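You operate a simulated robot arm through the tools that you are given. There is no shell and no other tool.

You are at the controls of a simulated robot arm. One attempt, no reset.

Task
Bring the bow into gauge with the straightener knob, then weave the batch of 3.
Fine: mode knob on HAND for the trial pickets, till the bow reads 2 mm or less; zero the count, knob back to AUTO; the other knobs stay.
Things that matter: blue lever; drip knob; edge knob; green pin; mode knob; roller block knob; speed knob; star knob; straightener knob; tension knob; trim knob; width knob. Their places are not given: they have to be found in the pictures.

The check looks at the end state, three seconds after you hand in, the way a careful person would. Anything else that was tipped, shoved, dropped, spilled or broken makes it a failure.

Robot
A 7-joint arm with a two-finger parallel gripper, fixed in place. Base frame: the origin is at the foot of the arm, x ahead of it, y to its left, z up; the work surface is at about z = 0.9. Units: m, rad, N and s.
Its first joint turns from -2.601 to 2.601 rad. Payload 3.43 kg.
The tool frame sits at the grasp point between the pads (the TCP): z along the fingers, y along the line on which they close. The tips reach 0.03 m beyond it. The gripper opens to 0.094 m. The fingers are 0.028 m wide and 0.01 m thick; the gripper's body (0.05 by 0.096 m) begins 0.055 m behind the TCP.
Orientation is that of the tool frame in the base frame, as a unit quaternion [x, y, z, w]. With the fingers straight down and closing along the base's y, the tool's x points along the base's -x, its y along +y and its z along -z.

Tools
- The arm moves only by the tool arm_command. Its argument "increments" is a list of rows, each a list of 7 numbers: the gripper command, from -1 (fully open) to 1 (shut), values between in proportion, then the shift along the base's x, y, z in cm, then the turn, a rotation vector about the base's x, y, z in rad. In form: [[grip, tx, ty, tz, ax, ay, az], ...]. A call has 1 to 20 rows; each row is the pose to reach, as a shift and turn from the pose commanded when the call began. A row lasts 0.2 s, in which the tool goes at most 0.05 m and 0.15 rad; a call with a longer step from one row to the next is refused whole, and so is a gripper value outside its range. A pose out of reach is approached as far as the arm can. The call stops where the force on the tool passes 40 N (or 10 N more than at its start, if that is more) or the arm is blocked; 0.2 s more then pass. The fingers move at their own pace (about 0.045 m/s each) and stop on an object; they squeeze with about 27 N. The grip force told is the motor's: it shows also when the fingers shut on nothing. Time passes only in rows, and 0.2 s behind the last, so rows that repeat a pose let the fingers close. The reply holds the time, the measured pose of the TCP, the force on the tool along the base axes, the opening and the grip force, in the units named above and with some noise, with the torque about the TCP (base axes, N m) and any sound that the robot's microphone picked up.
- Cameras (640 x 400 px; columns grow to the right, rows downward): "scene" is fixed at [0.2215, 0.5002, 1.6684]; the picture's right is [0.61, -0.79, 0.00], its down [-0.69, -0.53, -0.49] and it looks along [0.39, 0.30, -0.87] (base axes); focal length 296 px, centre (320, 200). "wrist" rides on the gripper at [0.076, 0.014, -0.103] in the tool frame; the picture's right is [-0.18, 0.98, 0.00], its down [-0.75, -0.14, -0.64] and it looks along [-0.63, -0.12, 0.77] (tool axes); focal length 243 px, centre (320, 200).
- get_image(camera): a new picture of that camera. It takes no simulated time.
- pixel_to_xyz(camera, pixels): for up to 12 pixels [column, row] of the newest picture of that camera ("zoom" is the newest enlarged one), the place [x, y, z] in the base frame of the surface seen there, good to about 0.003 m. It takes no simulated time.
- close_up(camera, box): a new picture of the part [left, top, right, bottom] of that camera's present view, enlarged. It takes no simulated time.
- job_done(): hands the job in; it is judged then, once.

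Leave the gripper open and the arm clear of the work at the hand-in unless told otherwise.

The tools are called after "Request:" by a JSON object that holds its "fn" and its "kwargs". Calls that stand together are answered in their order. arm_command: Moves the arm, as the interface text tells. Its arguments: {"type":"object","properties":{"increments":{"type":"array","items":{"type":"array","items":{"type":"number"}}}},"required":["increments"]} The other tools are called the same way: get_image (camera) takes a picture; pixel_to_xyz (camera, pixels) gives the place of the surface under pixels of a picture; close_up (camera, box) takes an enlarged picture of a part of a camera's view; job_done () hands the job in.

At the start:

```text
time_s: 0.0
tcp_pos: [0.6438, 0.7509, 1.1988]
tcp_rot: [0.0, 1.0, 0.0, 0.0]
wrist_force: [-0.9, -0.3, 0.8]
wrist_torque: [0.0, 0.03, 0.04]
gripper_width: 0.0939
grasp_force: 0.1
```

scene: 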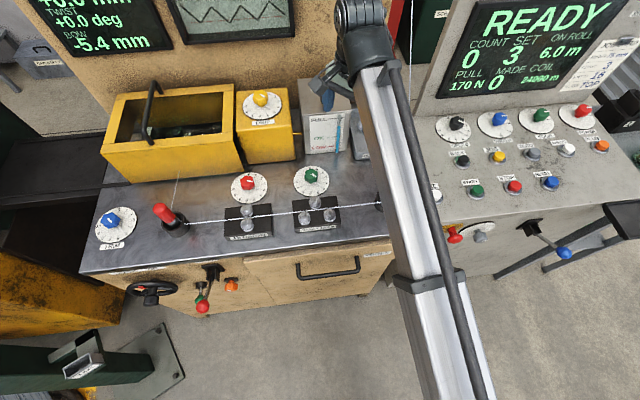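
wrist: 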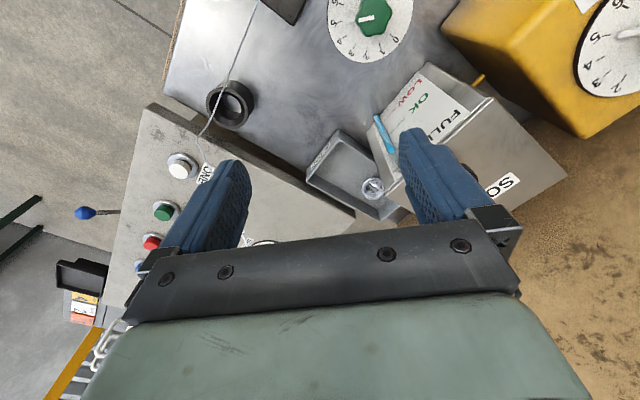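

I see a machine with a left bench (blue, yellow, red and green knobs, a red lever) and a right console (READY screen, knobs and buttons). I'll take close-ups of the parts to read the labels.

Request:
{"fn": "close_up", "kwargs": {"camera": "scene", "box": [420, 0, 640, 138]}}

Request:
{"fn": "close_up", "kwargs": {"camera": "scene", "box": [420, 90, 640, 228]}}

Request:
{"fn": "close_up", "kwargs": {"camera": "scene", "box": [80, 130, 400, 330]}}

Request:
{"fn": "close_up", "kwargs": {"camera": "scene", "box": [0, 0, 320, 200]}}

Request:
{"fn": "close_up", "kwargs": {"camera": "scene", "box": [400, 170, 640, 320]}}

```text
2.90 times, centred on (530, 69) of scene
```

zoom: 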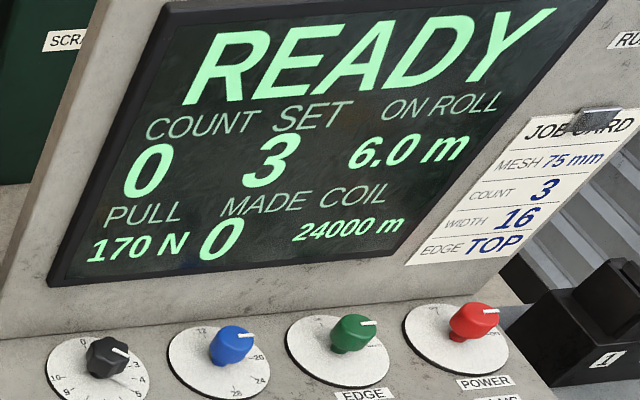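

```text
2.90 times, centred on (530, 159) of scene
```

zoom: 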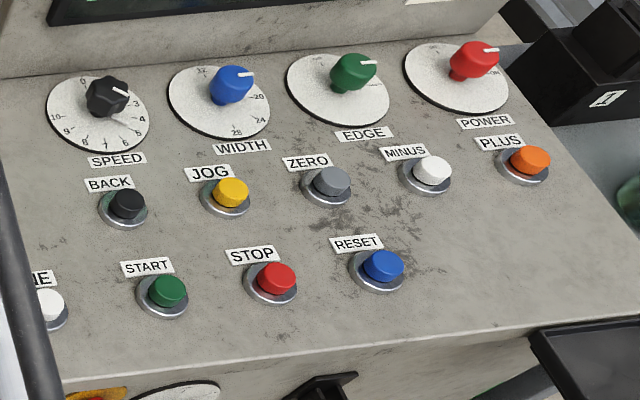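

```text
2.00 times, centred on (240, 230) of scene
```

zoom: 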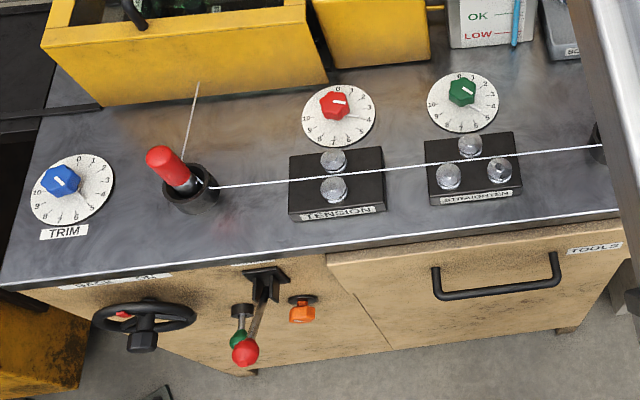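

```text
2.00 times, centred on (160, 100) of scene
```

zoom: 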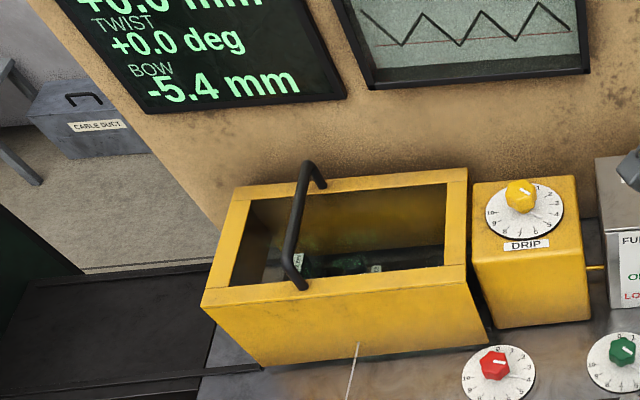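

```text
2.67 times, centred on (520, 245) of scene
```

zoom: 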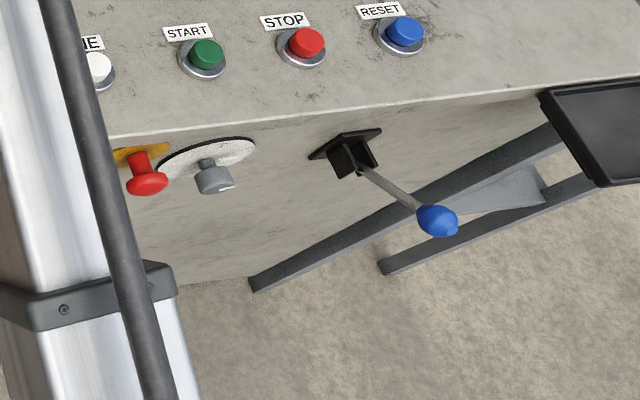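

Readings: bow -5.4 mm, machine READY, COUNT 0, SET 3. A grey knob on the console's front at about (480,237) is probably the mode knob. I'll get positions of the controls.

Request:
{"fn": "get_image", "kwargs": {"camera": "scene"}}

Request:
{"fn": "pixel_to_xyz", "kwargs": {"camera": "scene", "pixels": [[310, 175], [322, 172], [298, 185], [480, 237], [480, 222], [456, 232], [563, 252], [437, 194], [478, 190], [514, 187], [550, 183], [534, 153]]}}

Request:
{"fn": "pixel_to_xyz", "kwargs": {"camera": "scene", "pixels": [[456, 124], [499, 118], [541, 114], [582, 110], [250, 182], [113, 221], [261, 98], [164, 213], [202, 306], [150, 290], [231, 284], [462, 160]]}}

```text
taken
```

scene: 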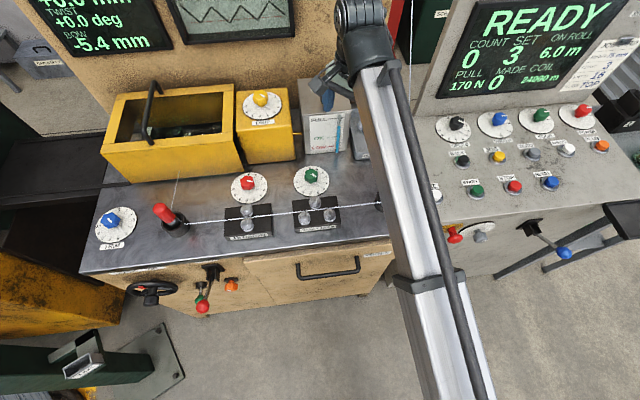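

```text
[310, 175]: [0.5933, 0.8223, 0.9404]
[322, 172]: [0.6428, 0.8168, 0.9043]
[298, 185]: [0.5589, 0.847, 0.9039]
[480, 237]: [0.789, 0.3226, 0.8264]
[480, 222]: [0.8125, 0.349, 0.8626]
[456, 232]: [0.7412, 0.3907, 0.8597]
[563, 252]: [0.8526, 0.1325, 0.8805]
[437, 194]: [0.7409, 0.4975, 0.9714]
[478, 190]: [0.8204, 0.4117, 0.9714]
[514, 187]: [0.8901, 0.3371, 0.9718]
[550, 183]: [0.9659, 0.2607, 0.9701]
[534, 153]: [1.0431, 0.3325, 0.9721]
```

```text
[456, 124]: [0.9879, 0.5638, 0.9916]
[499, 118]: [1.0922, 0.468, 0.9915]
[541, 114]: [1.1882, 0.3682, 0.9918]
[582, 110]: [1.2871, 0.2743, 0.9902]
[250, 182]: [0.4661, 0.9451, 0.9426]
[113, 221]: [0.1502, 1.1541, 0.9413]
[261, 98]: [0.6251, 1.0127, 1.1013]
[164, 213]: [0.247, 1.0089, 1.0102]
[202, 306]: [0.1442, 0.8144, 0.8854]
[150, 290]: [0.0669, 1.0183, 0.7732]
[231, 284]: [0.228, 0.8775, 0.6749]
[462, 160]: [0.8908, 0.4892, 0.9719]
```

The console runs along roughly (0.69,-0.72). I'll look at the wrist view more closely, and the mode knob area and straightener scale.

Request:
{"fn": "close_up", "kwargs": {"camera": "wrist", "box": [300, 0, 620, 200]}}

Request:
{"fn": "close_up", "kwargs": {"camera": "wrist", "box": [80, 60, 400, 260]}}

Request:
{"fn": "close_up", "kwargs": {"camera": "scene", "box": [280, 150, 360, 200]}}

Request:
{"fn": "close_up", "kwargs": {"camera": "scene", "box": [430, 205, 510, 255]}}

Request:
{"fn": "close_up", "kwargs": {"camera": "scene", "box": [100, 255, 260, 355]}}

Request:
{"fn": "close_up", "kwargs": {"camera": "scene", "box": [290, 60, 450, 160]}}

```text
2.00 times, centred on (460, 100) of wrist
```

zoom: 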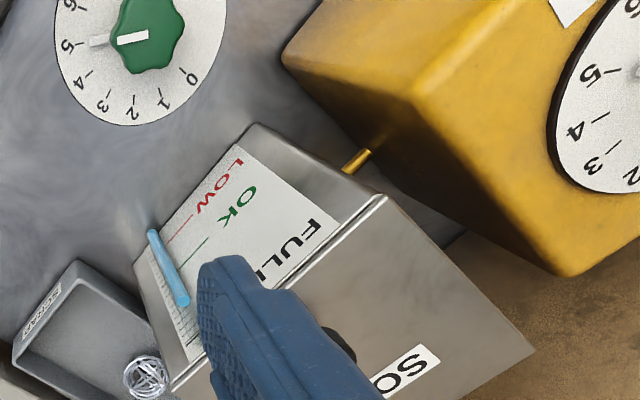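

```text
2.00 times, centred on (240, 160) of wrist
```

zoom: 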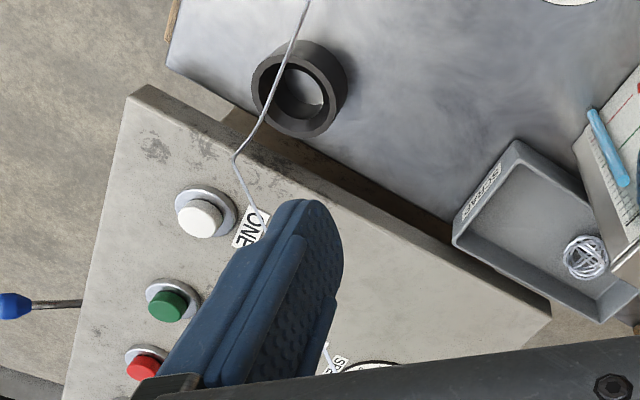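

```text
8.00 times, centred on (320, 175) of scene
```

zoom: 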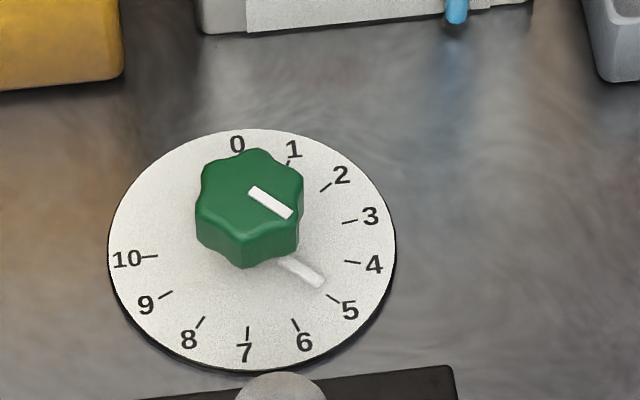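

```text
8.00 times, centred on (470, 230) of scene
```

zoom: 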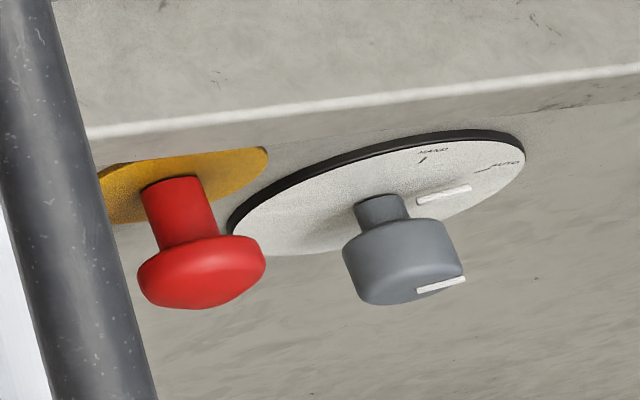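

```text
4.00 times, centred on (180, 305) of scene
```

zoom: 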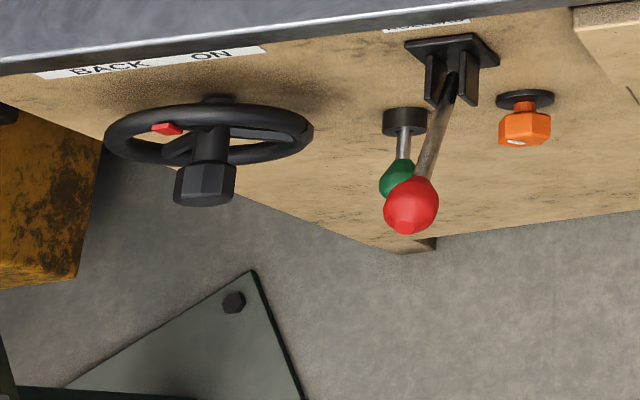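

```text
4.00 times, centred on (370, 110) of scene
```

zoom: 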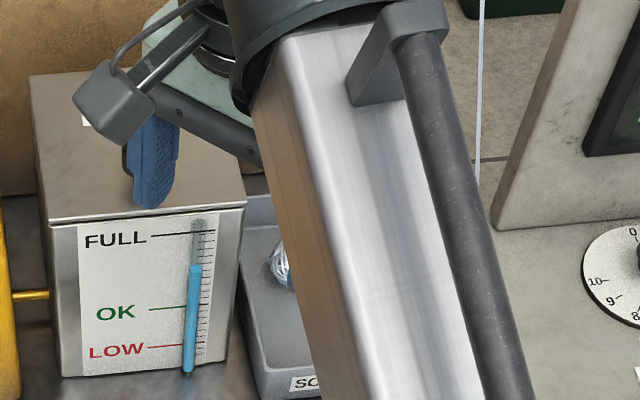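

The straightener knob points to about 4.7. The mode knob (grey, on the console front) points to AUTO with HAND to its left; a red mushroom (stop) sits right beside it. I'll measure geometry more finely.

Request:
{"fn": "close_up", "kwargs": {"camera": "scene", "box": [430, 205, 510, 255]}}

Request:
{"fn": "pixel_to_xyz", "kwargs": {"camera": "zoom", "pixels": [[400, 290], [350, 270], [455, 250], [400, 225], [385, 205], [445, 195], [505, 160], [250, 240], [420, 160], [200, 270], [180, 215], [560, 200]]}}

Request:
{"fn": "pixel_to_xyz", "kwargs": {"camera": "scene", "pixels": [[410, 20], [410, 60], [410, 100], [450, 215], [600, 210], [470, 110], [430, 100], [520, 60], [520, 235], [330, 120], [125, 360], [380, 205]]}}

```text
8.00 times, centred on (470, 230) of scene
```

zoom: 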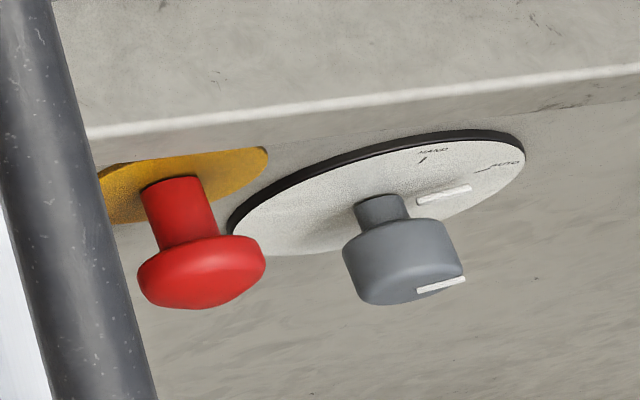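

```text
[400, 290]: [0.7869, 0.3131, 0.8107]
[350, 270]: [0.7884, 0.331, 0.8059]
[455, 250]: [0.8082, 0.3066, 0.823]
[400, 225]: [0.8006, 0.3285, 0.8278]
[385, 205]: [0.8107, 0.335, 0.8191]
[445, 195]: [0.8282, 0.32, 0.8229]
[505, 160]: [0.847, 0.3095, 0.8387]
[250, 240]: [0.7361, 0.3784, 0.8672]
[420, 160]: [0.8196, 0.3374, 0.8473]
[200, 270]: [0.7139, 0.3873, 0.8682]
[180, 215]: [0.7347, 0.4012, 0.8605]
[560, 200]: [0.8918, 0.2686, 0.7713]
```

```text
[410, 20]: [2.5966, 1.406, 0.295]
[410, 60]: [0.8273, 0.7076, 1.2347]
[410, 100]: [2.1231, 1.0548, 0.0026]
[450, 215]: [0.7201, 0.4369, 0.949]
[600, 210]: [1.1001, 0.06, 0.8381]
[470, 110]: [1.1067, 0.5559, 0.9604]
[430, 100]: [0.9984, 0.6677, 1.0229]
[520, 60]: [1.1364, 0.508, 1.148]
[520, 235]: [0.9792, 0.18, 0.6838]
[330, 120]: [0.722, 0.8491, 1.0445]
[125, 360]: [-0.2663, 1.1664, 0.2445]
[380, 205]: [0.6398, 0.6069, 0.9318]
```

There is a thin wire in the air near (410,60) — about (0.83,0.71,1.23). I need its full path, because the arm must not hit it. I'll close-up on it.

Request:
{"fn": "close_up", "kwargs": {"camera": "scene", "box": [370, 0, 450, 50]}}

Request:
{"fn": "close_up", "kwargs": {"camera": "scene", "box": [370, 50, 450, 100]}}

Request:
{"fn": "close_up", "kwargs": {"camera": "wrist", "box": [160, 60, 320, 160]}}

Request:
{"fn": "close_up", "kwargs": {"camera": "wrist", "box": [160, 140, 320, 240]}}

```text
8.00 times, centred on (410, 25) of scene
```

zoom: 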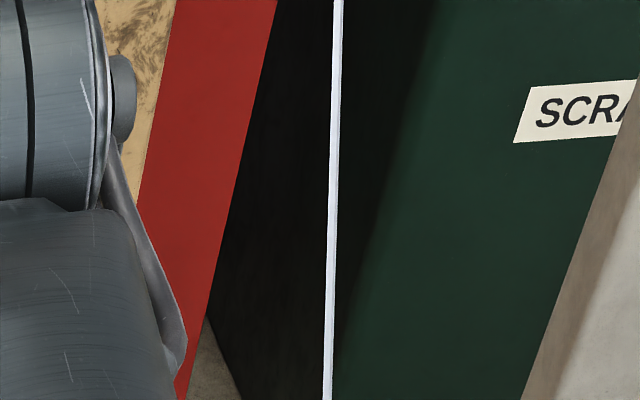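

```text
8.00 times, centred on (410, 75) of scene
```

zoom: 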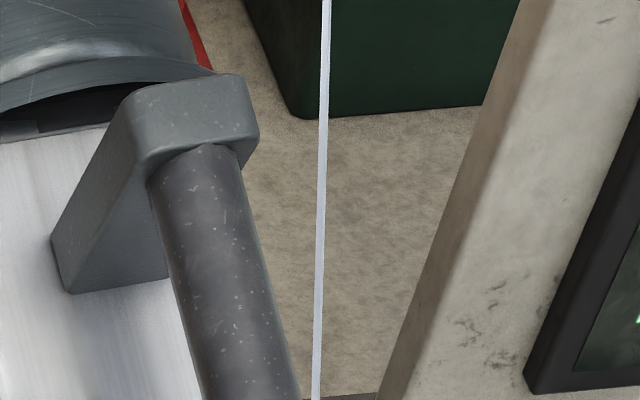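

```text
4.00 times, centred on (240, 110) of wrist
```

zoom: 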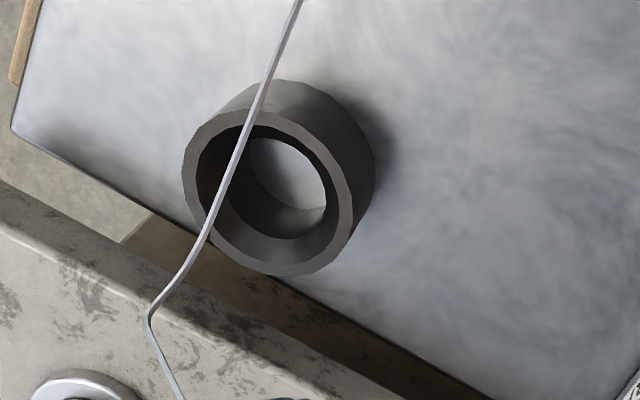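

```text
4.00 times, centred on (240, 190) of wrist
```

zoom: 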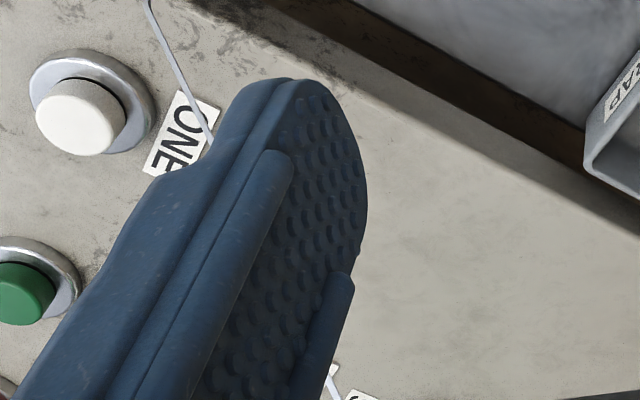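

Query wire points in the newest zoom (wrist) picture, and scene wire points.

Request:
{"fn": "pixel_to_xyz", "kwargs": {"camera": "zoom", "pixels": [[153, 8], [165, 40], [176, 62], [190, 93], [203, 125], [334, 375], [333, 372], [336, 380]]}}

Request:
{"fn": "pixel_to_xyz", "kwargs": {"camera": "wrist", "pixels": [[248, 0], [240, 20], [227, 75], [221, 98], [211, 121], [198, 139], [198, 146]]}}

Request:
{"fn": "close_up", "kwargs": {"camera": "scene", "box": [370, 0, 450, 50]}}

Request:
{"fn": "pixel_to_xyz", "kwargs": {"camera": "zoom", "pixels": [[339, 10], [337, 60], [335, 110], [332, 200], [330, 300], [327, 390]]}}

```text
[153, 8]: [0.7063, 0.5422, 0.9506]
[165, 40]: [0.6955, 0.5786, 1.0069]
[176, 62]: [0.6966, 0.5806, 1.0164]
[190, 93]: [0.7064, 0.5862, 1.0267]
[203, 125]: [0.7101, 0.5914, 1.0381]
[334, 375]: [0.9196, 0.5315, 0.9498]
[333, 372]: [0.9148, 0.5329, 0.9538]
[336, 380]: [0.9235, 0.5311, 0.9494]
```

```text
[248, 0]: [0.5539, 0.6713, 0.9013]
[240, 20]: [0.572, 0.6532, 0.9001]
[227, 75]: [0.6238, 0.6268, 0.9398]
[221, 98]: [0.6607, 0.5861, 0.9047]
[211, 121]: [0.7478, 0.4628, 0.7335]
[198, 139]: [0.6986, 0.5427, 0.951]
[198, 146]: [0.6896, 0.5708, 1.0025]
```

```text
8.00 times, centred on (410, 25) of scene
```

zoom: 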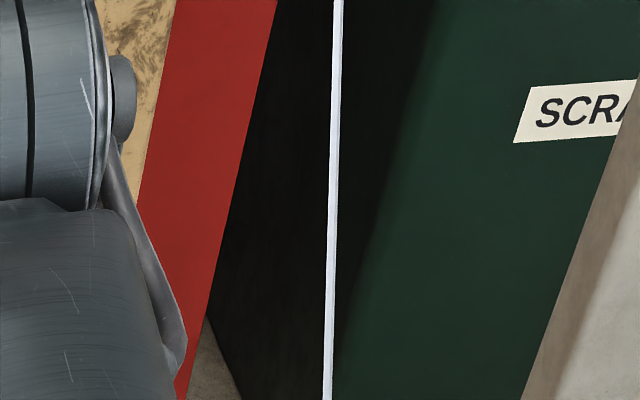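

```text
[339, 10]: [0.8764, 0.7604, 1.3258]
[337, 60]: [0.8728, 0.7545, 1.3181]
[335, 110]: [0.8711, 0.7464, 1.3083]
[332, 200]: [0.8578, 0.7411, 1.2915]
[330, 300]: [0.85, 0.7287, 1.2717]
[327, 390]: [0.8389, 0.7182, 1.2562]
```

The wire rises from the bench ring (0.69,0.57,1.0) up to (0.88,0.76,1.33), roughly radial at azimuth 40°. I'll retract inward to r≈0.75 at z=1.2, then swing under no wire to the console's front, yawing the tool about 0.76 rad to line up with the console.

Request:
{"fn": "arm_command", "kwargs": {"increments": [[-1, -3.1, -3.6, 0, 0, 0, 0], [-1, -6.2, -7.2, 0, 0, 0, 0], [-1, -9.3, -10.8, 0, 0, 0, 0], [-1, -12.4, -14.4, 0, 0, 0, 0], [-1, -15.6, -18.2, 0, 0, 0, 0], [-1, -13.0, -22.0, 0, 0, 0, 0.1], [-1, -10.4, -25.8, 0, 0, 0, 0.2], [-1, -7.8, -29.6, 0, 0, 0, 0.3], [-1, -5.2, -33.4, 0, 0, 0, 0.4], [-1, -2.6, -37.2, 0, 0, 0, 0.5], [-1, 0, -41.0, 0, 0, 0, 0.6], [-1, 2.6, -45.0, 0, 0, 0, 0.7], [-1, 5.6, -49.0, 0, 0, 0, 0.764], [-1, 5.6, -49.0, 0, 0, 0, 0.764]]}}

Request:
{"fn": "get_image", "kwargs": {"camera": "scene"}}

Request:
{"fn": "get_image", "kwargs": {"camera": "wrist"}}

```text
time_s: 2.1
tcp_pos: [0.6224, 0.4116, 1.1535]
tcp_rot: [-0.217, 0.976, 0.008, 0.018]
wrist_force: [0.3, 0.3, -1.0]
wrist_torque: [0.05, -0.03, -0.01]
gripper_width: 0.0942
grasp_force: 0.1
out of reach, approached as far as the arm can: row 3, 4, 5, 6, 7, 8, 9, 10
stopped in row 10: the force on the tool passed its limit at 55 N (the readings are from after the stop); the commanded pose is now the measured one
```

```text
taken
```

scene: 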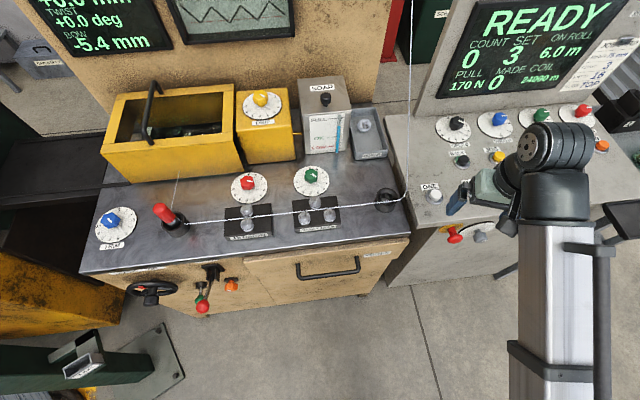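

```text
taken
```

wrist: 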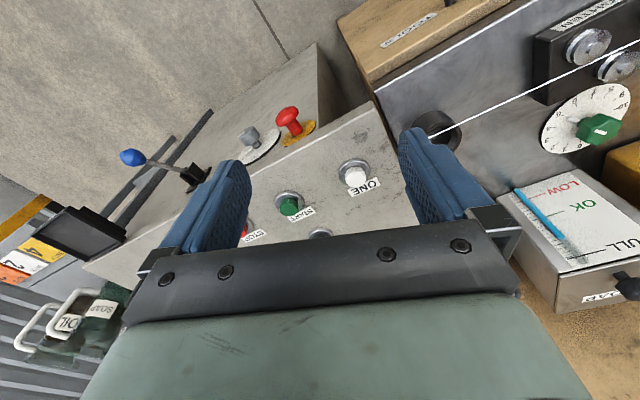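

The rows stopped because poses at small radius and z=1.2 were out of reach; forces are back to zero and nothing appears moved. Now I see the whole bench and the wire from ring (388,200) up. I'll check the screens and wire closely, then continue slowly down and right in front of the console.

Request:
{"fn": "close_up", "kwargs": {"camera": "scene", "box": [280, 60, 520, 260]}}

Request:
{"fn": "arm_command", "kwargs": {"increments": [[-1, 1.5, -3.0, -2, 0, 0, 0.05], [-1, 3.0, -6.0, -4, 0, 0, 0.1], [-1, 4.5, -9.0, -6, 0, 0, 0.15], [-1, 6.0, -12.0, -8, 0, 0, 0.2], [-1, 7.0, -15.0, -10, 0, 0, 0.26], [-1, 7.5, -16.5, -12, 0, 0, 0.327], [-1, 7.5, -16.5, -12, 0, 0, 0.327]]}}

Request:
{"fn": "get_image", "kwargs": {"camera": "wrist"}}

```text
2.00 times, centred on (400, 160) of scene
```

zoom: 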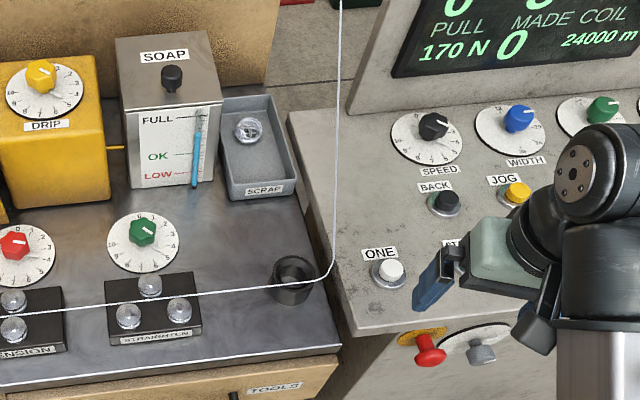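

```text
time_s: 3.7
tcp_pos: [0.6967, 0.2451, 1.0346]
tcp_rot: [-0.374, 0.927, 0.011, 0.016]
wrist_force: [-0.2, 0.6, -1.3]
wrist_torque: [-0.03, -0.01, 0.01]
gripper_width: 0.0942
grasp_force: 0.0
```

```text
taken
```

wrist: 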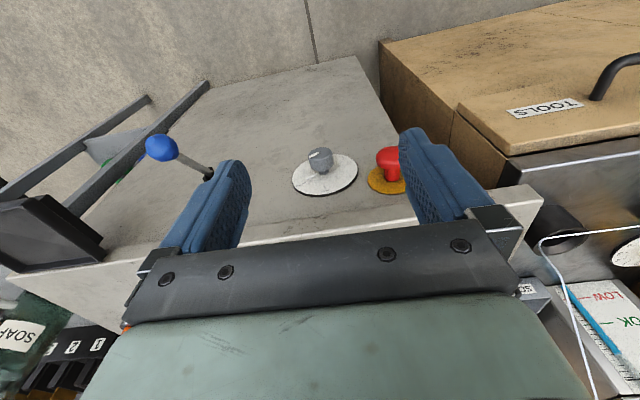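

Now the wrist camera shows the console front: mode knob at (322,160) and red mushroom at (390,165). Close-up and measure.

Request:
{"fn": "close_up", "kwargs": {"camera": "wrist", "box": [280, 130, 440, 230]}}

Request:
{"fn": "pixel_to_xyz", "kwargs": {"camera": "zoom", "pixels": [[155, 105], [165, 80], [140, 140], [180, 150], [155, 165], [60, 185], [300, 180], [180, 255], [450, 110], [420, 200], [40, 60], [250, 60]]}}

Request:
{"fn": "pixel_to_xyz", "kwargs": {"camera": "wrist", "pixels": [[260, 120], [350, 120], [280, 232], [400, 215], [500, 195], [150, 250], [160, 148], [205, 175], [270, 225], [330, 70]]}}

```text
4.00 times, centred on (360, 180) of wrist
```

zoom: 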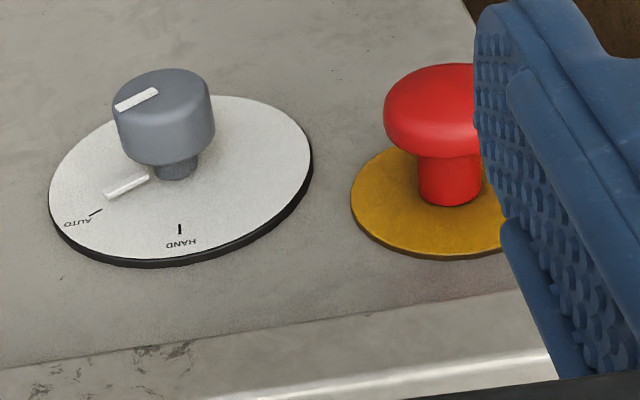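

```text
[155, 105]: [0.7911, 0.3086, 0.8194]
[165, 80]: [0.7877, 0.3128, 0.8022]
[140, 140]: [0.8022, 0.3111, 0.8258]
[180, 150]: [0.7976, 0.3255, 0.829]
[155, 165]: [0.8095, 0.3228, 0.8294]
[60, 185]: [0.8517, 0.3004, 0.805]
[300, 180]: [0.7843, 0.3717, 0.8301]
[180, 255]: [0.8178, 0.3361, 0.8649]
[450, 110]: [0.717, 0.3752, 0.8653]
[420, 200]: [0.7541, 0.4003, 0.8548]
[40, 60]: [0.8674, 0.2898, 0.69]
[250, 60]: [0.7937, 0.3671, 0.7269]
```

```text
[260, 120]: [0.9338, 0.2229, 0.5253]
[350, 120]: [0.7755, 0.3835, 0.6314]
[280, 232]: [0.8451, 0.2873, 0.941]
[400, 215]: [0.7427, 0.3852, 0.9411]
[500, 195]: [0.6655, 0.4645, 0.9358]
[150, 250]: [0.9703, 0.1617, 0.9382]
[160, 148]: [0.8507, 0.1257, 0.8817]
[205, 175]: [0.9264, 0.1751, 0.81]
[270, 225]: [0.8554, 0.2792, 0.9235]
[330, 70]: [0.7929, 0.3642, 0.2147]
```

The image is flipped: HAND is at the top (12 o'clock) of the mode dial and AUTO at the right. I'll measure ticks and cap edges exactly.

Request:
{"fn": "pixel_to_xyz", "kwargs": {"camera": "zoom", "pixels": [[95, 213], [180, 230], [52, 180], [311, 165], [150, 264], [245, 97], [113, 108], [213, 100], [170, 70], [165, 130], [128, 186], [176, 172]]}}

Request:
{"fn": "close_up", "kwargs": {"camera": "wrist", "box": [280, 140, 360, 190]}}

```text
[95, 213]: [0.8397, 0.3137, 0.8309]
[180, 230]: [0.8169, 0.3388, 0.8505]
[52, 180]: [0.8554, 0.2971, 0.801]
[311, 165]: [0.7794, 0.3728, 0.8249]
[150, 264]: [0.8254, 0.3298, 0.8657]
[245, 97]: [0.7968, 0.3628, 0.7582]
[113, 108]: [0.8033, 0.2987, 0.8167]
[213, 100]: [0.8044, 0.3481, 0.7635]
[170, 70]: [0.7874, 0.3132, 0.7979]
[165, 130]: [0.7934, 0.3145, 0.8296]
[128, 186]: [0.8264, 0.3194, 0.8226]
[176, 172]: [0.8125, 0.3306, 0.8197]
```

```text
8.00 times, centred on (320, 165) of wrist
```

zoom: 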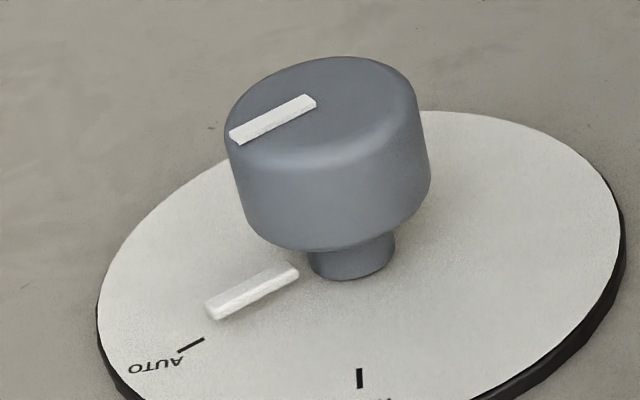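

Result: knob axis at about (u=0.339 along console, z=0.813), cap from 2 to 4 cm out of the panel, diameter 3.9 cm; HAND is 60° counter-clockwise from AUTO. I'll now tilt the tool to horizontal in front of the panel, in stages.

Request:
{"fn": "arm_command", "kwargs": {"increments": [[-0.2, 0, -0.5, -1.5, 0.107, -0.11, 0.001], [-0.2, -0.3, -1, -3, 0.214, -0.22, 0.002], [-0.2, -0.6, -1.5, -5, 0.321, -0.33, 0.003], [-0.2, -0.9, -2, -7, 0.428, -0.44, 0.004], [-0.2, -1.2, -2.5, -9, 0.535, -0.55, 0.004], [-0.2, -1.5, -3, -11, 0.641, -0.659, 0.005], [-0.2, -1.5, -3, -11, 0.641, -0.659, 0.005]]}}

Request:
{"fn": "get_image", "kwargs": {"camera": "wrist"}}

Request:
{"fn": "get_image", "kwargs": {"camera": "scene"}}

```text
refused: row 1 steps farther than a row can; nothing moved
```

```text
taken
```

wrist: 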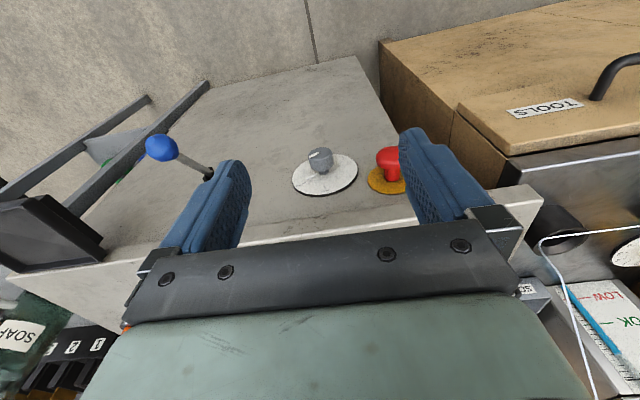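

```text
taken
```

scene: 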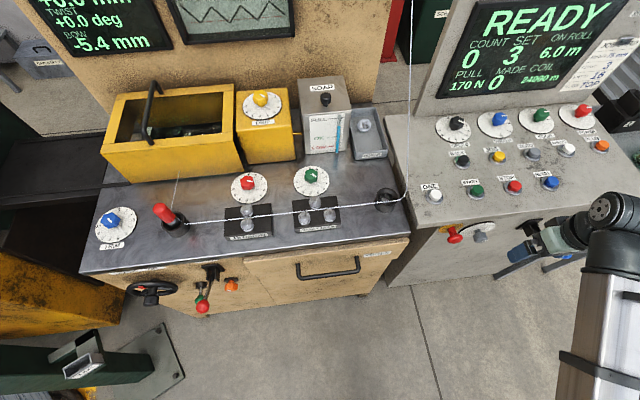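

Row step was slightly above 0.15 rad; I'll use 0.128 rad per row.

Request:
{"fn": "arm_command", "kwargs": {"increments": [[-0.2, 0, -0.5, -1.5, 0.089, -0.0915, 0.001], [-0.2, -0.3, -1, -3, 0.178, -0.183, 0.001], [-0.2, -0.6, -1.5, -5, 0.267, -0.2745, 0.002], [-0.2, -0.9, -2, -7, 0.356, -0.366, 0.003], [-0.2, -1.2, -2.5, -9, 0.445, -0.4575, 0.003], [-0.2, -1.5, -3, -11, 0.534, -0.549, 0.004], [-0.2, -1.5, -3, -11, 0.534, -0.549, 0.004]]}}

Request:
{"fn": "get_image", "kwargs": {"camera": "wrist"}}

Request:
{"fn": "get_image", "kwargs": {"camera": "scene"}}

```text
time_s: 5.3
tcp_pos: [0.6828, 0.2174, 0.9237]
tcp_rot: [-0.348, 0.852, 0.153, 0.361]
wrist_force: [0.5, -0.2, 0.2]
wrist_torque: [0.0, 0.01, -0.02]
gripper_width: 0.0564
grasp_force: 0.0
```

```text
taken
```

wrist: 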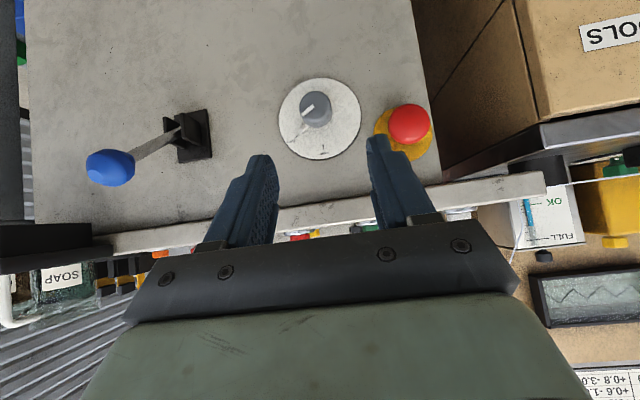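

```text
taken
```

scene: 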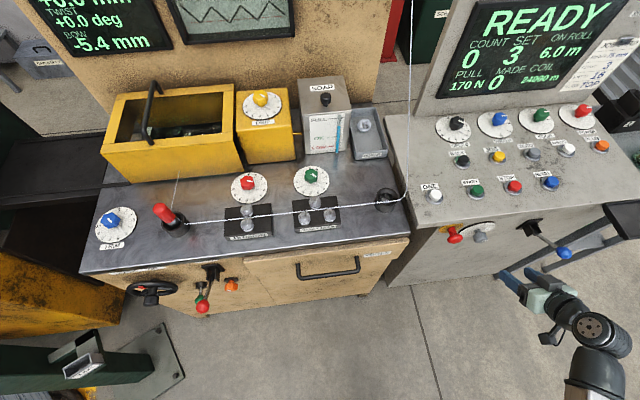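

The tilt works. Finish the tilt to horizontal and descend to the knob's height, staying 13 cm in front of the cap.

Request:
{"fn": "arm_command", "kwargs": {"increments": [[-0.2, 0.2, -0.1, -2, 0.089, -0.0915, 0.001], [-0.2, 0.4, -0.2, -4, 0.178, -0.183, 0.001], [-0.2, 0.6, -0.3, -6, 0.267, -0.2745, 0.002], [-0.2, 0.8, -0.4, -8, 0.356, -0.366, 0.003], [-0.2, 0.9, -0.45, -10, 0.445, -0.4575, 0.003], [-0.2, 0.95, -0.46, -11.07, 0.534, -0.549, 0.004], [-0.2, 0.95, -0.46, -11.07, 0.534, -0.549, 0.004]]}}

Request:
{"fn": "get_image", "kwargs": {"camera": "wrist"}}

Request:
{"fn": "close_up", "kwargs": {"camera": "wrist", "box": [240, 40, 480, 190]}}

```text
time_s: 6.9
tcp_pos: [0.6925, 0.2111, 0.8136]
tcp_rot: [-0.27, 0.654, 0.271, 0.653]
wrist_force: [-0.2, -0.3, 0.9]
wrist_torque: [0.0, 0.0, 0.0]
gripper_width: 0.0567
grasp_force: 0.0
```

```text
taken
```

wrist: 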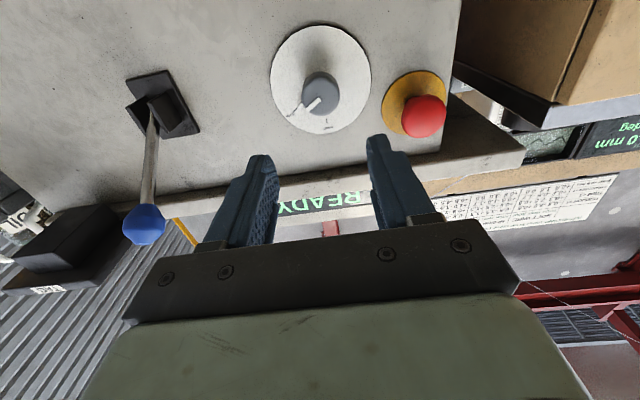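

```text
2.67 times, centred on (360, 115) of wrist
```

zoom: 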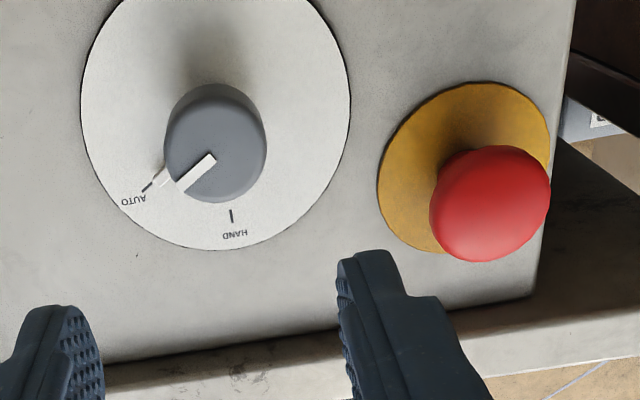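

Tool is horizontal and aimed at the panel. I measure the cap centre again from here.

Request:
{"fn": "pixel_to_xyz", "kwargs": {"camera": "zoom", "pixels": [[215, 140], [175, 140], [255, 140], [215, 95], [215, 190], [85, 110], [345, 110], [215, 245], [232, 215], [148, 187], [490, 205], [385, 195]]}}

Request:
{"fn": "close_up", "kwargs": {"camera": "wrist", "box": [420, 160, 640, 298]}}

```text
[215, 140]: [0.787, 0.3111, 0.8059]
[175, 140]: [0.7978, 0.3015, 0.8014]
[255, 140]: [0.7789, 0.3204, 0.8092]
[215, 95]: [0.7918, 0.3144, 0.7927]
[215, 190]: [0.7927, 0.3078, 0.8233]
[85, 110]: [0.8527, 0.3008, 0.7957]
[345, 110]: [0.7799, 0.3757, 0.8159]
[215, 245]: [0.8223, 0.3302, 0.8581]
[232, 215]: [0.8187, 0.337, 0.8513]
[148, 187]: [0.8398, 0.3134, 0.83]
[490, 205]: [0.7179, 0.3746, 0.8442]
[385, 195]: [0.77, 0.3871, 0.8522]
```

```text
2.90 times, centred on (530, 229) of wrist
```

zoom: 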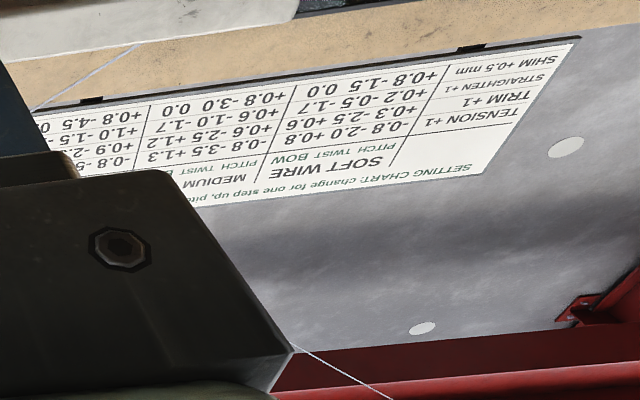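

The chart on the back wall reads (upside down) "STRAIGHTEN +1 … bow −1.7", so the straightener must go down about 3 steps. First, mode knob: cap centre (u 0.338, z 0.809). I'll advance to straddle the cap.

Request:
{"fn": "arm_command", "kwargs": {"increments": [[-0.2, 1.0, 1.35, -0.46, 0, 0, 0], [-0.2, 2.4, 2.75, -0.46, 0, 0, 0], [-0.2, 3.8, 4.15, -0.46, 0, 0, 0], [-0.2, 5.2, 5.55, -0.46, 0, 0, 0], [-0.2, 6.6, 6.95, -0.46, 0, 0, 0], [-0.2, 7.8, 8.15, -0.46, 0, 0, 0], [-0.2, 8.6, 8.95, -0.46, 0, 0, 0], [-0.2, 9.24, 9.58, -0.46, 0, 0, 0], [-0.2, 9.24, 9.58, -0.46, 0, 0, 0]]}}

Request:
{"fn": "get_image", "kwargs": {"camera": "wrist"}}

Request:
{"fn": "close_up", "kwargs": {"camera": "scene", "box": [410, 180, 570, 280]}}

```text
time_s: 8.9
tcp_pos: [0.784, 0.3089, 0.8071]
tcp_rot: [-0.269, 0.654, 0.27, 0.653]
wrist_force: [0.1, -0.4, -0.1]
wrist_torque: [-0.03, -0.01, 0.0]
gripper_width: 0.0561
grasp_force: 0.0
```

```text
taken
```

wrist: 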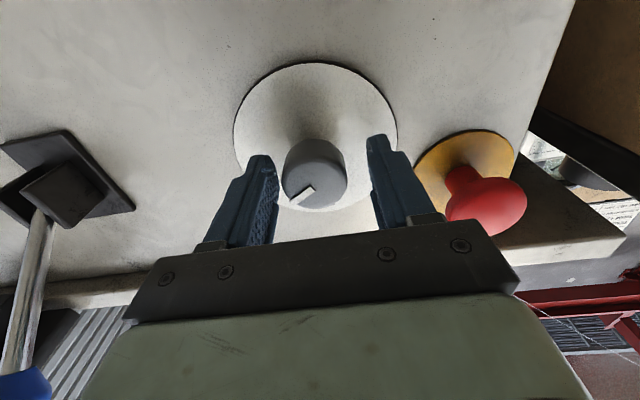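

```text
4.00 times, centred on (490, 230) of scene
```

zoom: 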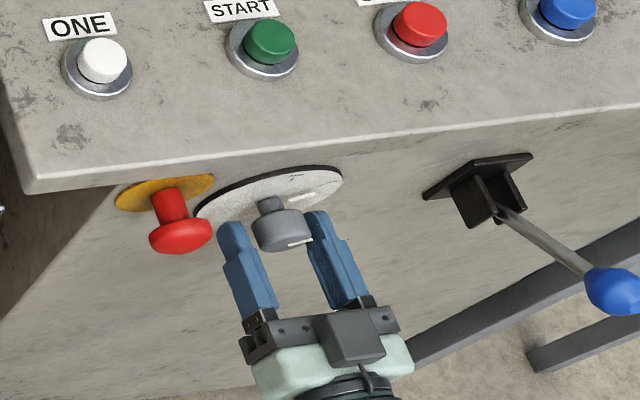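

Fingers straddle the mode knob. Close the grip, see the width, then turn 60° counter-clockwise (as seen from the front) to HAND.

Request:
{"fn": "arm_command", "kwargs": {"increments": [[0.3, 0, 0, 0, 0, 0, 0], [1, 0, 0, 0, 0, 0, 0], [1, 0, 0, 0, 0, 0, 0], [1, 0, 0, 0, 0, 0, 0]]}}

Request:
{"fn": "arm_command", "kwargs": {"increments": [[1, 0, 0, 0, -0.0926, -0.0926, 0], [1, 0, 0, 0, -0.1852, -0.1852, 0], [1, 0, 0, 0, -0.2778, -0.2778, 0], [1, 0, 0, 0, -0.3704, -0.3704, 0], [1, 0, 0, 0, -0.463, -0.463, 0], [1, 0, 0, 0, -0.5556, -0.5556, 0], [1, 0, 0, 0, -0.6482, -0.6482, 0], [1, 0, 0, 0, -0.7405, -0.7405, 0], [1, 0, 0, 0, -0.7405, -0.7405, 0]]}}

Request:
{"fn": "get_image", "kwargs": {"camera": "wrist"}}

Request:
{"fn": "close_up", "kwargs": {"camera": "scene", "box": [410, 180, 570, 280]}}

```text
time_s: 10.0
tcp_pos: [0.7861, 0.3065, 0.8072]
tcp_rot: [-0.266, 0.656, 0.268, 0.654]
wrist_force: [2.1, -5.6, 0.4]
wrist_torque: [0.09, -0.24, -0.16]
gripper_width: 0.0373
grasp_force: 45.6
stopped in row 4: the force on the tool passed its limit at 41 N (the readings are from after the stop); the commanded pose is now the measured one
```

```text
time_s: 11.7
tcp_pos: [0.787, 0.3034, 0.81]
tcp_rot: [-0.54, 0.468, -0.047, 0.698]
wrist_force: [5.5, 4.3, -7.8]
wrist_torque: [-0.22, 0.22, -0.05]
gripper_width: 0.0371
grasp_force: 45.1
out of reach, approached as far as the arm can: row 7, 8
stopped in row 8: the force on the tool passed its limit at 63 N (the readings are from after the stop); the commanded pose is now the measured one
```

```text
taken
```

wrist: 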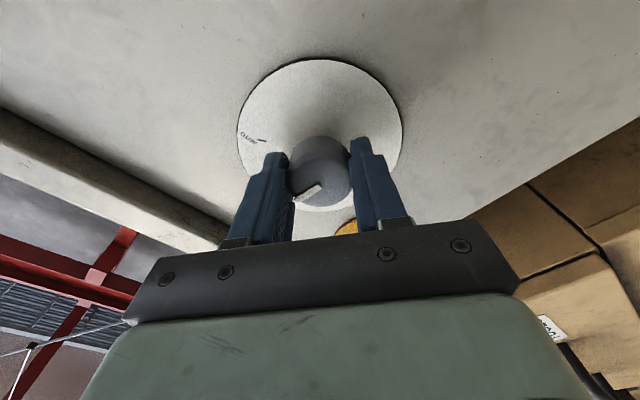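

```text
4.00 times, centred on (490, 230) of scene
```

zoom: 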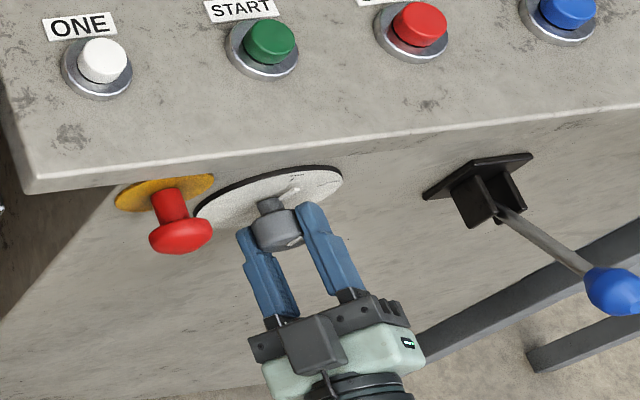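

The hand turned about 53° before the wrist ran out of range. I'll open, back off straight, and look at the pointer.

Request:
{"fn": "arm_command", "kwargs": {"increments": [[-0.1, 0, 0, 0, 0, 0, 0], [-0.2, 0, 0, 0, 0, 0, 0], [-0.2, 0, 0, 0, 0, 0, 0], [-0.2, -1.2, -1.2, 0, 0, 0, 0], [-0.2, -2.8, -2.8, 0, 0, 0, 0], [-0.2, -4.6, -4.6, 0, 0, 0, 0], [-0.2, -6.4, -6.4, 0, 0, 0, 0], [-0.2, -6.4, -6.4, 0, 0, 0, 0]]}}

Request:
{"fn": "get_image", "kwargs": {"camera": "wrist"}}

Request:
{"fn": "close_up", "kwargs": {"camera": "scene", "box": [430, 200, 510, 250]}}

```text
time_s: 13.5
tcp_pos: [0.7241, 0.2411, 0.8108]
tcp_rot: [-0.541, 0.467, -0.047, 0.698]
wrist_force: [0.8, -0.1, -0.6]
wrist_torque: [0.01, 0.0, -0.03]
gripper_width: 0.0565
grasp_force: 0.0
```

```text
taken
```

wrist: 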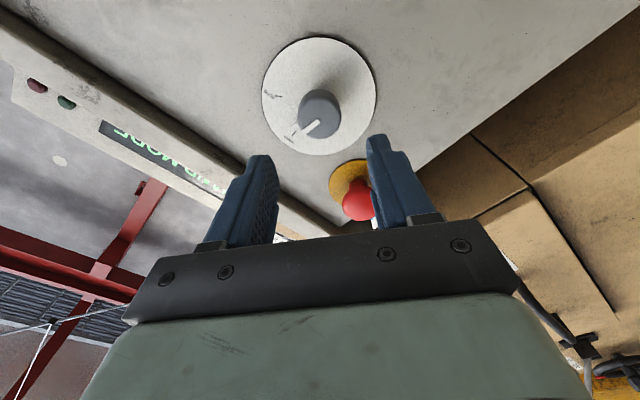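

```text
8.00 times, centred on (470, 225) of scene
```

zoom: 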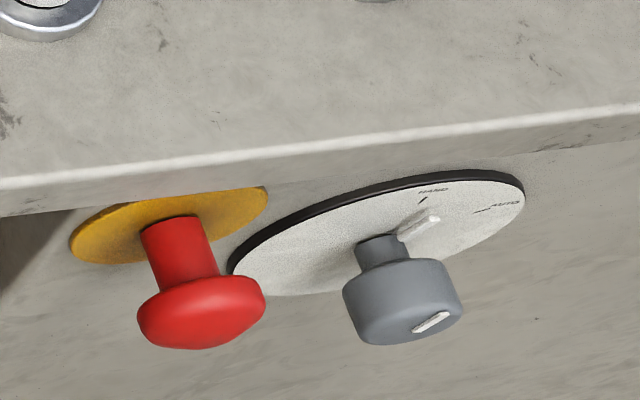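

Check console screen and dial from the wrist camera.

Request:
{"fn": "close_up", "kwargs": {"camera": "wrist", "box": [250, 30, 390, 165]}}

Request:
{"fn": "close_up", "kwargs": {"camera": "scene", "box": [430, 0, 640, 110]}}

```text
2.96 times, centred on (320, 98) of wrist
```

zoom: 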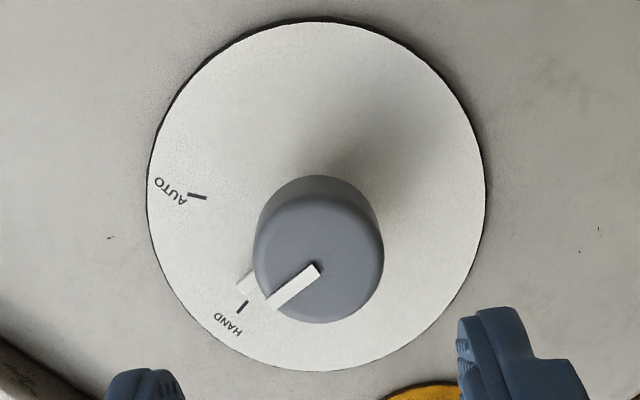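

```text
3.05 times, centred on (535, 55) of scene
```

zoom: 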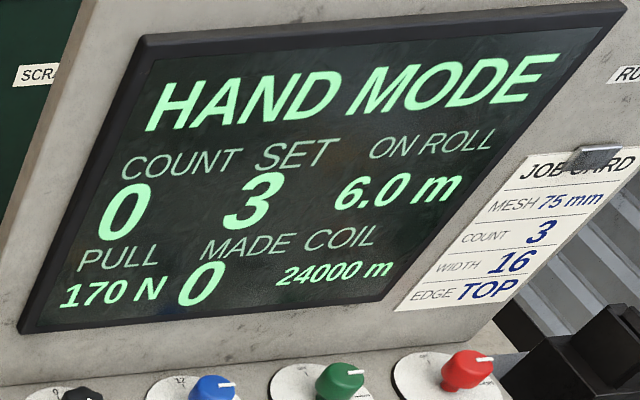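

Screen reads HAND MODE. Now go to the straightener: first unwind the wrist while backing off, then un-tilt the tool and rise to a safe height in front of the console.

Request:
{"fn": "arm_command", "kwargs": {"increments": [[-0.2, -0.8, -0.8, 0, 0, 0, 0], [-0.2, -1.6, -1.6, 0, 0.09, 0.09, 0], [-0.2, -2.4, -2.3, 0, 0.185, 0.185, 0], [-0.2, -3.2, -3.0, 0, 0.28, 0.28, 0], [-0.2, -3.2, -3.0, 0, 0.375, 0.375, 0], [-0.2, -3.2, -3.0, 0, 0.47, 0.47, 0], [-0.2, -3.2, -3.0, 0, 0.565, 0.565, 0], [-0.2, -3.2, -3.0, 0, 0.654, 0.654, 0], [-0.2, -3.2, -3.0, 0, 0.654, 0.654, 0]]}}

Request:
{"fn": "arm_command", "kwargs": {"increments": [[-0.2, -0.2, 0.3, 2, -0.089, 0.0915, 0], [-0.2, -0.4, 0.6, 4, -0.178, 0.183, 0], [-0.2, -0.6, 0.9, 6, -0.267, 0.2745, 0], [-0.2, -0.8, 1.2, 8, -0.356, 0.366, 0], [-0.2, -0.8, 1.5, 10, -0.445, 0.4575, 0], [-0.2, -0.8, 1.8, 12, -0.534, 0.549, 0], [-0.2, -0.8, 2.0, 14, -0.623, 0.6405, 0], [-0.2, -0.6, 2.3, 16, -0.712, 0.732, 0], [-0.2, -0.4, 2.6, 18, -0.801, 0.8235, 0], [-0.2, -0.2, 3.0, 20, -0.89, 0.915, 0], [-0.2, 0, 3.2, 22, -0.979, 1.0065, 0], [-0.2, 0, 3.2, 24, -1.068, 1.098, 0], [-0.2, 0, 3.2, 24, -1.068, 1.098, 0]]}}

Request:
{"fn": "get_image", "kwargs": {"camera": "scene"}}

Request:
{"fn": "get_image", "kwargs": {"camera": "wrist"}}

```text
time_s: 15.5
tcp_pos: [0.6919, 0.2111, 0.8109]
tcp_rot: [-0.278, 0.654, 0.277, 0.647]
wrist_force: [0.8, 0.0, -0.4]
wrist_torque: [0.03, 0.03, -0.01]
gripper_width: 0.0562
grasp_force: 0.1
```

```text
time_s: 18.3
tcp_pos: [0.6905, 0.2422, 1.0519]
tcp_rot: [-0.377, 0.926, 0.02, 0.007]
wrist_force: [-0.5, -0.1, -0.3]
wrist_torque: [-0.03, -0.04, -0.01]
gripper_width: 0.0563
grasp_force: 0.1
```

```text
taken
```

scene: 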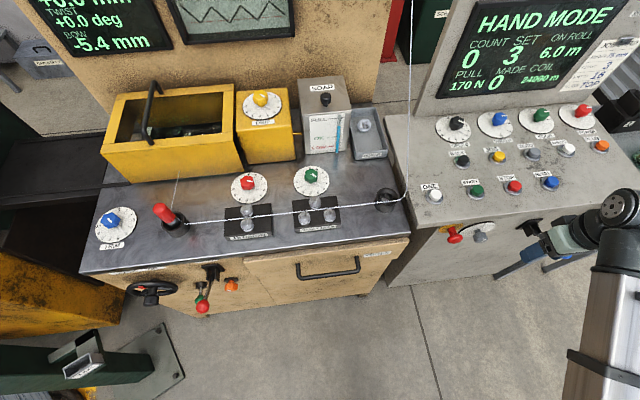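

```text
taken
```

wrist: 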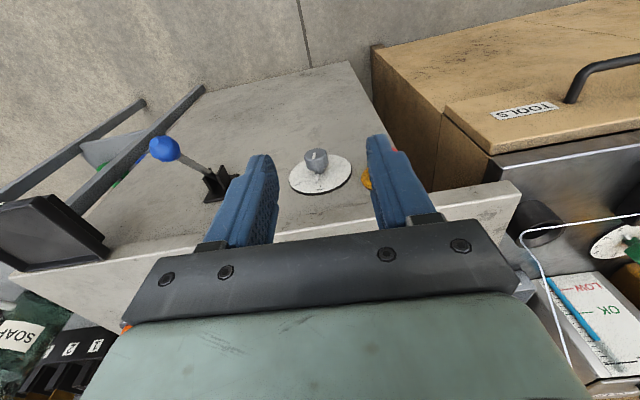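

The straightener area is unobstructed in the scene camera; measure knob, rollers, wire.

Request:
{"fn": "close_up", "kwargs": {"camera": "scene", "box": [280, 150, 360, 240]}}

Request:
{"fn": "pixel_to_xyz", "kwargs": {"camera": "scene", "pixels": [[311, 174], [306, 180], [315, 182], [293, 182], [329, 180], [311, 195], [315, 201], [303, 215], [329, 214], [316, 209], [340, 206], [270, 215]]}}

Request:
{"fn": "pixel_to_xyz", "kwargs": {"camera": "scene", "pixels": [[360, 204], [388, 198], [388, 190], [402, 200], [406, 190], [408, 160], [326, 100], [345, 140], [265, 130], [220, 250], [390, 240], [320, 235]]}}

```text
4.44 times, centred on (320, 195) of scene
```

zoom: 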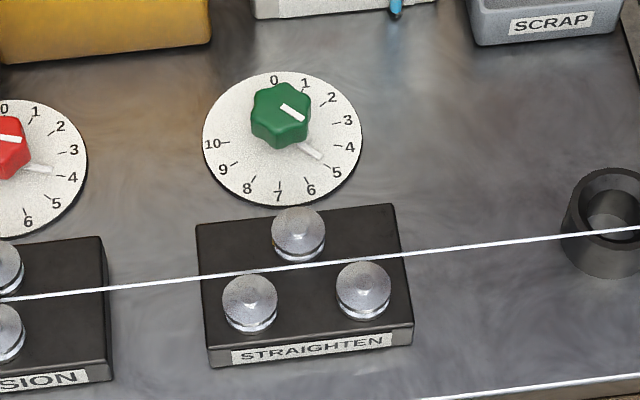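

```text
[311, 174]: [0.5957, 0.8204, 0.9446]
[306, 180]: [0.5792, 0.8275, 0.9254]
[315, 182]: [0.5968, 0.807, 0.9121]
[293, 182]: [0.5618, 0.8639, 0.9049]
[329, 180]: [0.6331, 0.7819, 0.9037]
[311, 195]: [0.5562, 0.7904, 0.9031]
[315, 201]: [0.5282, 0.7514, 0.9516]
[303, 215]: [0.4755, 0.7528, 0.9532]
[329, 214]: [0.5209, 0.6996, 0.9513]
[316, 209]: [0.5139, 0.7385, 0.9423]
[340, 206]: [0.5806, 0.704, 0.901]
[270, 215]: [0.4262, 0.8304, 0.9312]
```

```text
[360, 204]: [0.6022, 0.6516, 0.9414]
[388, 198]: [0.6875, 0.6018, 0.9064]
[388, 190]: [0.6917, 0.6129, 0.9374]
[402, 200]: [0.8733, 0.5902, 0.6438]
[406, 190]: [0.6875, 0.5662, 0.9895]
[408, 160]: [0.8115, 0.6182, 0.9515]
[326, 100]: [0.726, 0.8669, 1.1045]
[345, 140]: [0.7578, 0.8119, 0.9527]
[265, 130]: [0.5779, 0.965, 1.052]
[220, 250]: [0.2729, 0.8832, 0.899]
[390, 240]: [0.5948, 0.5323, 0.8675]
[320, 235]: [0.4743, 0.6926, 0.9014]
```

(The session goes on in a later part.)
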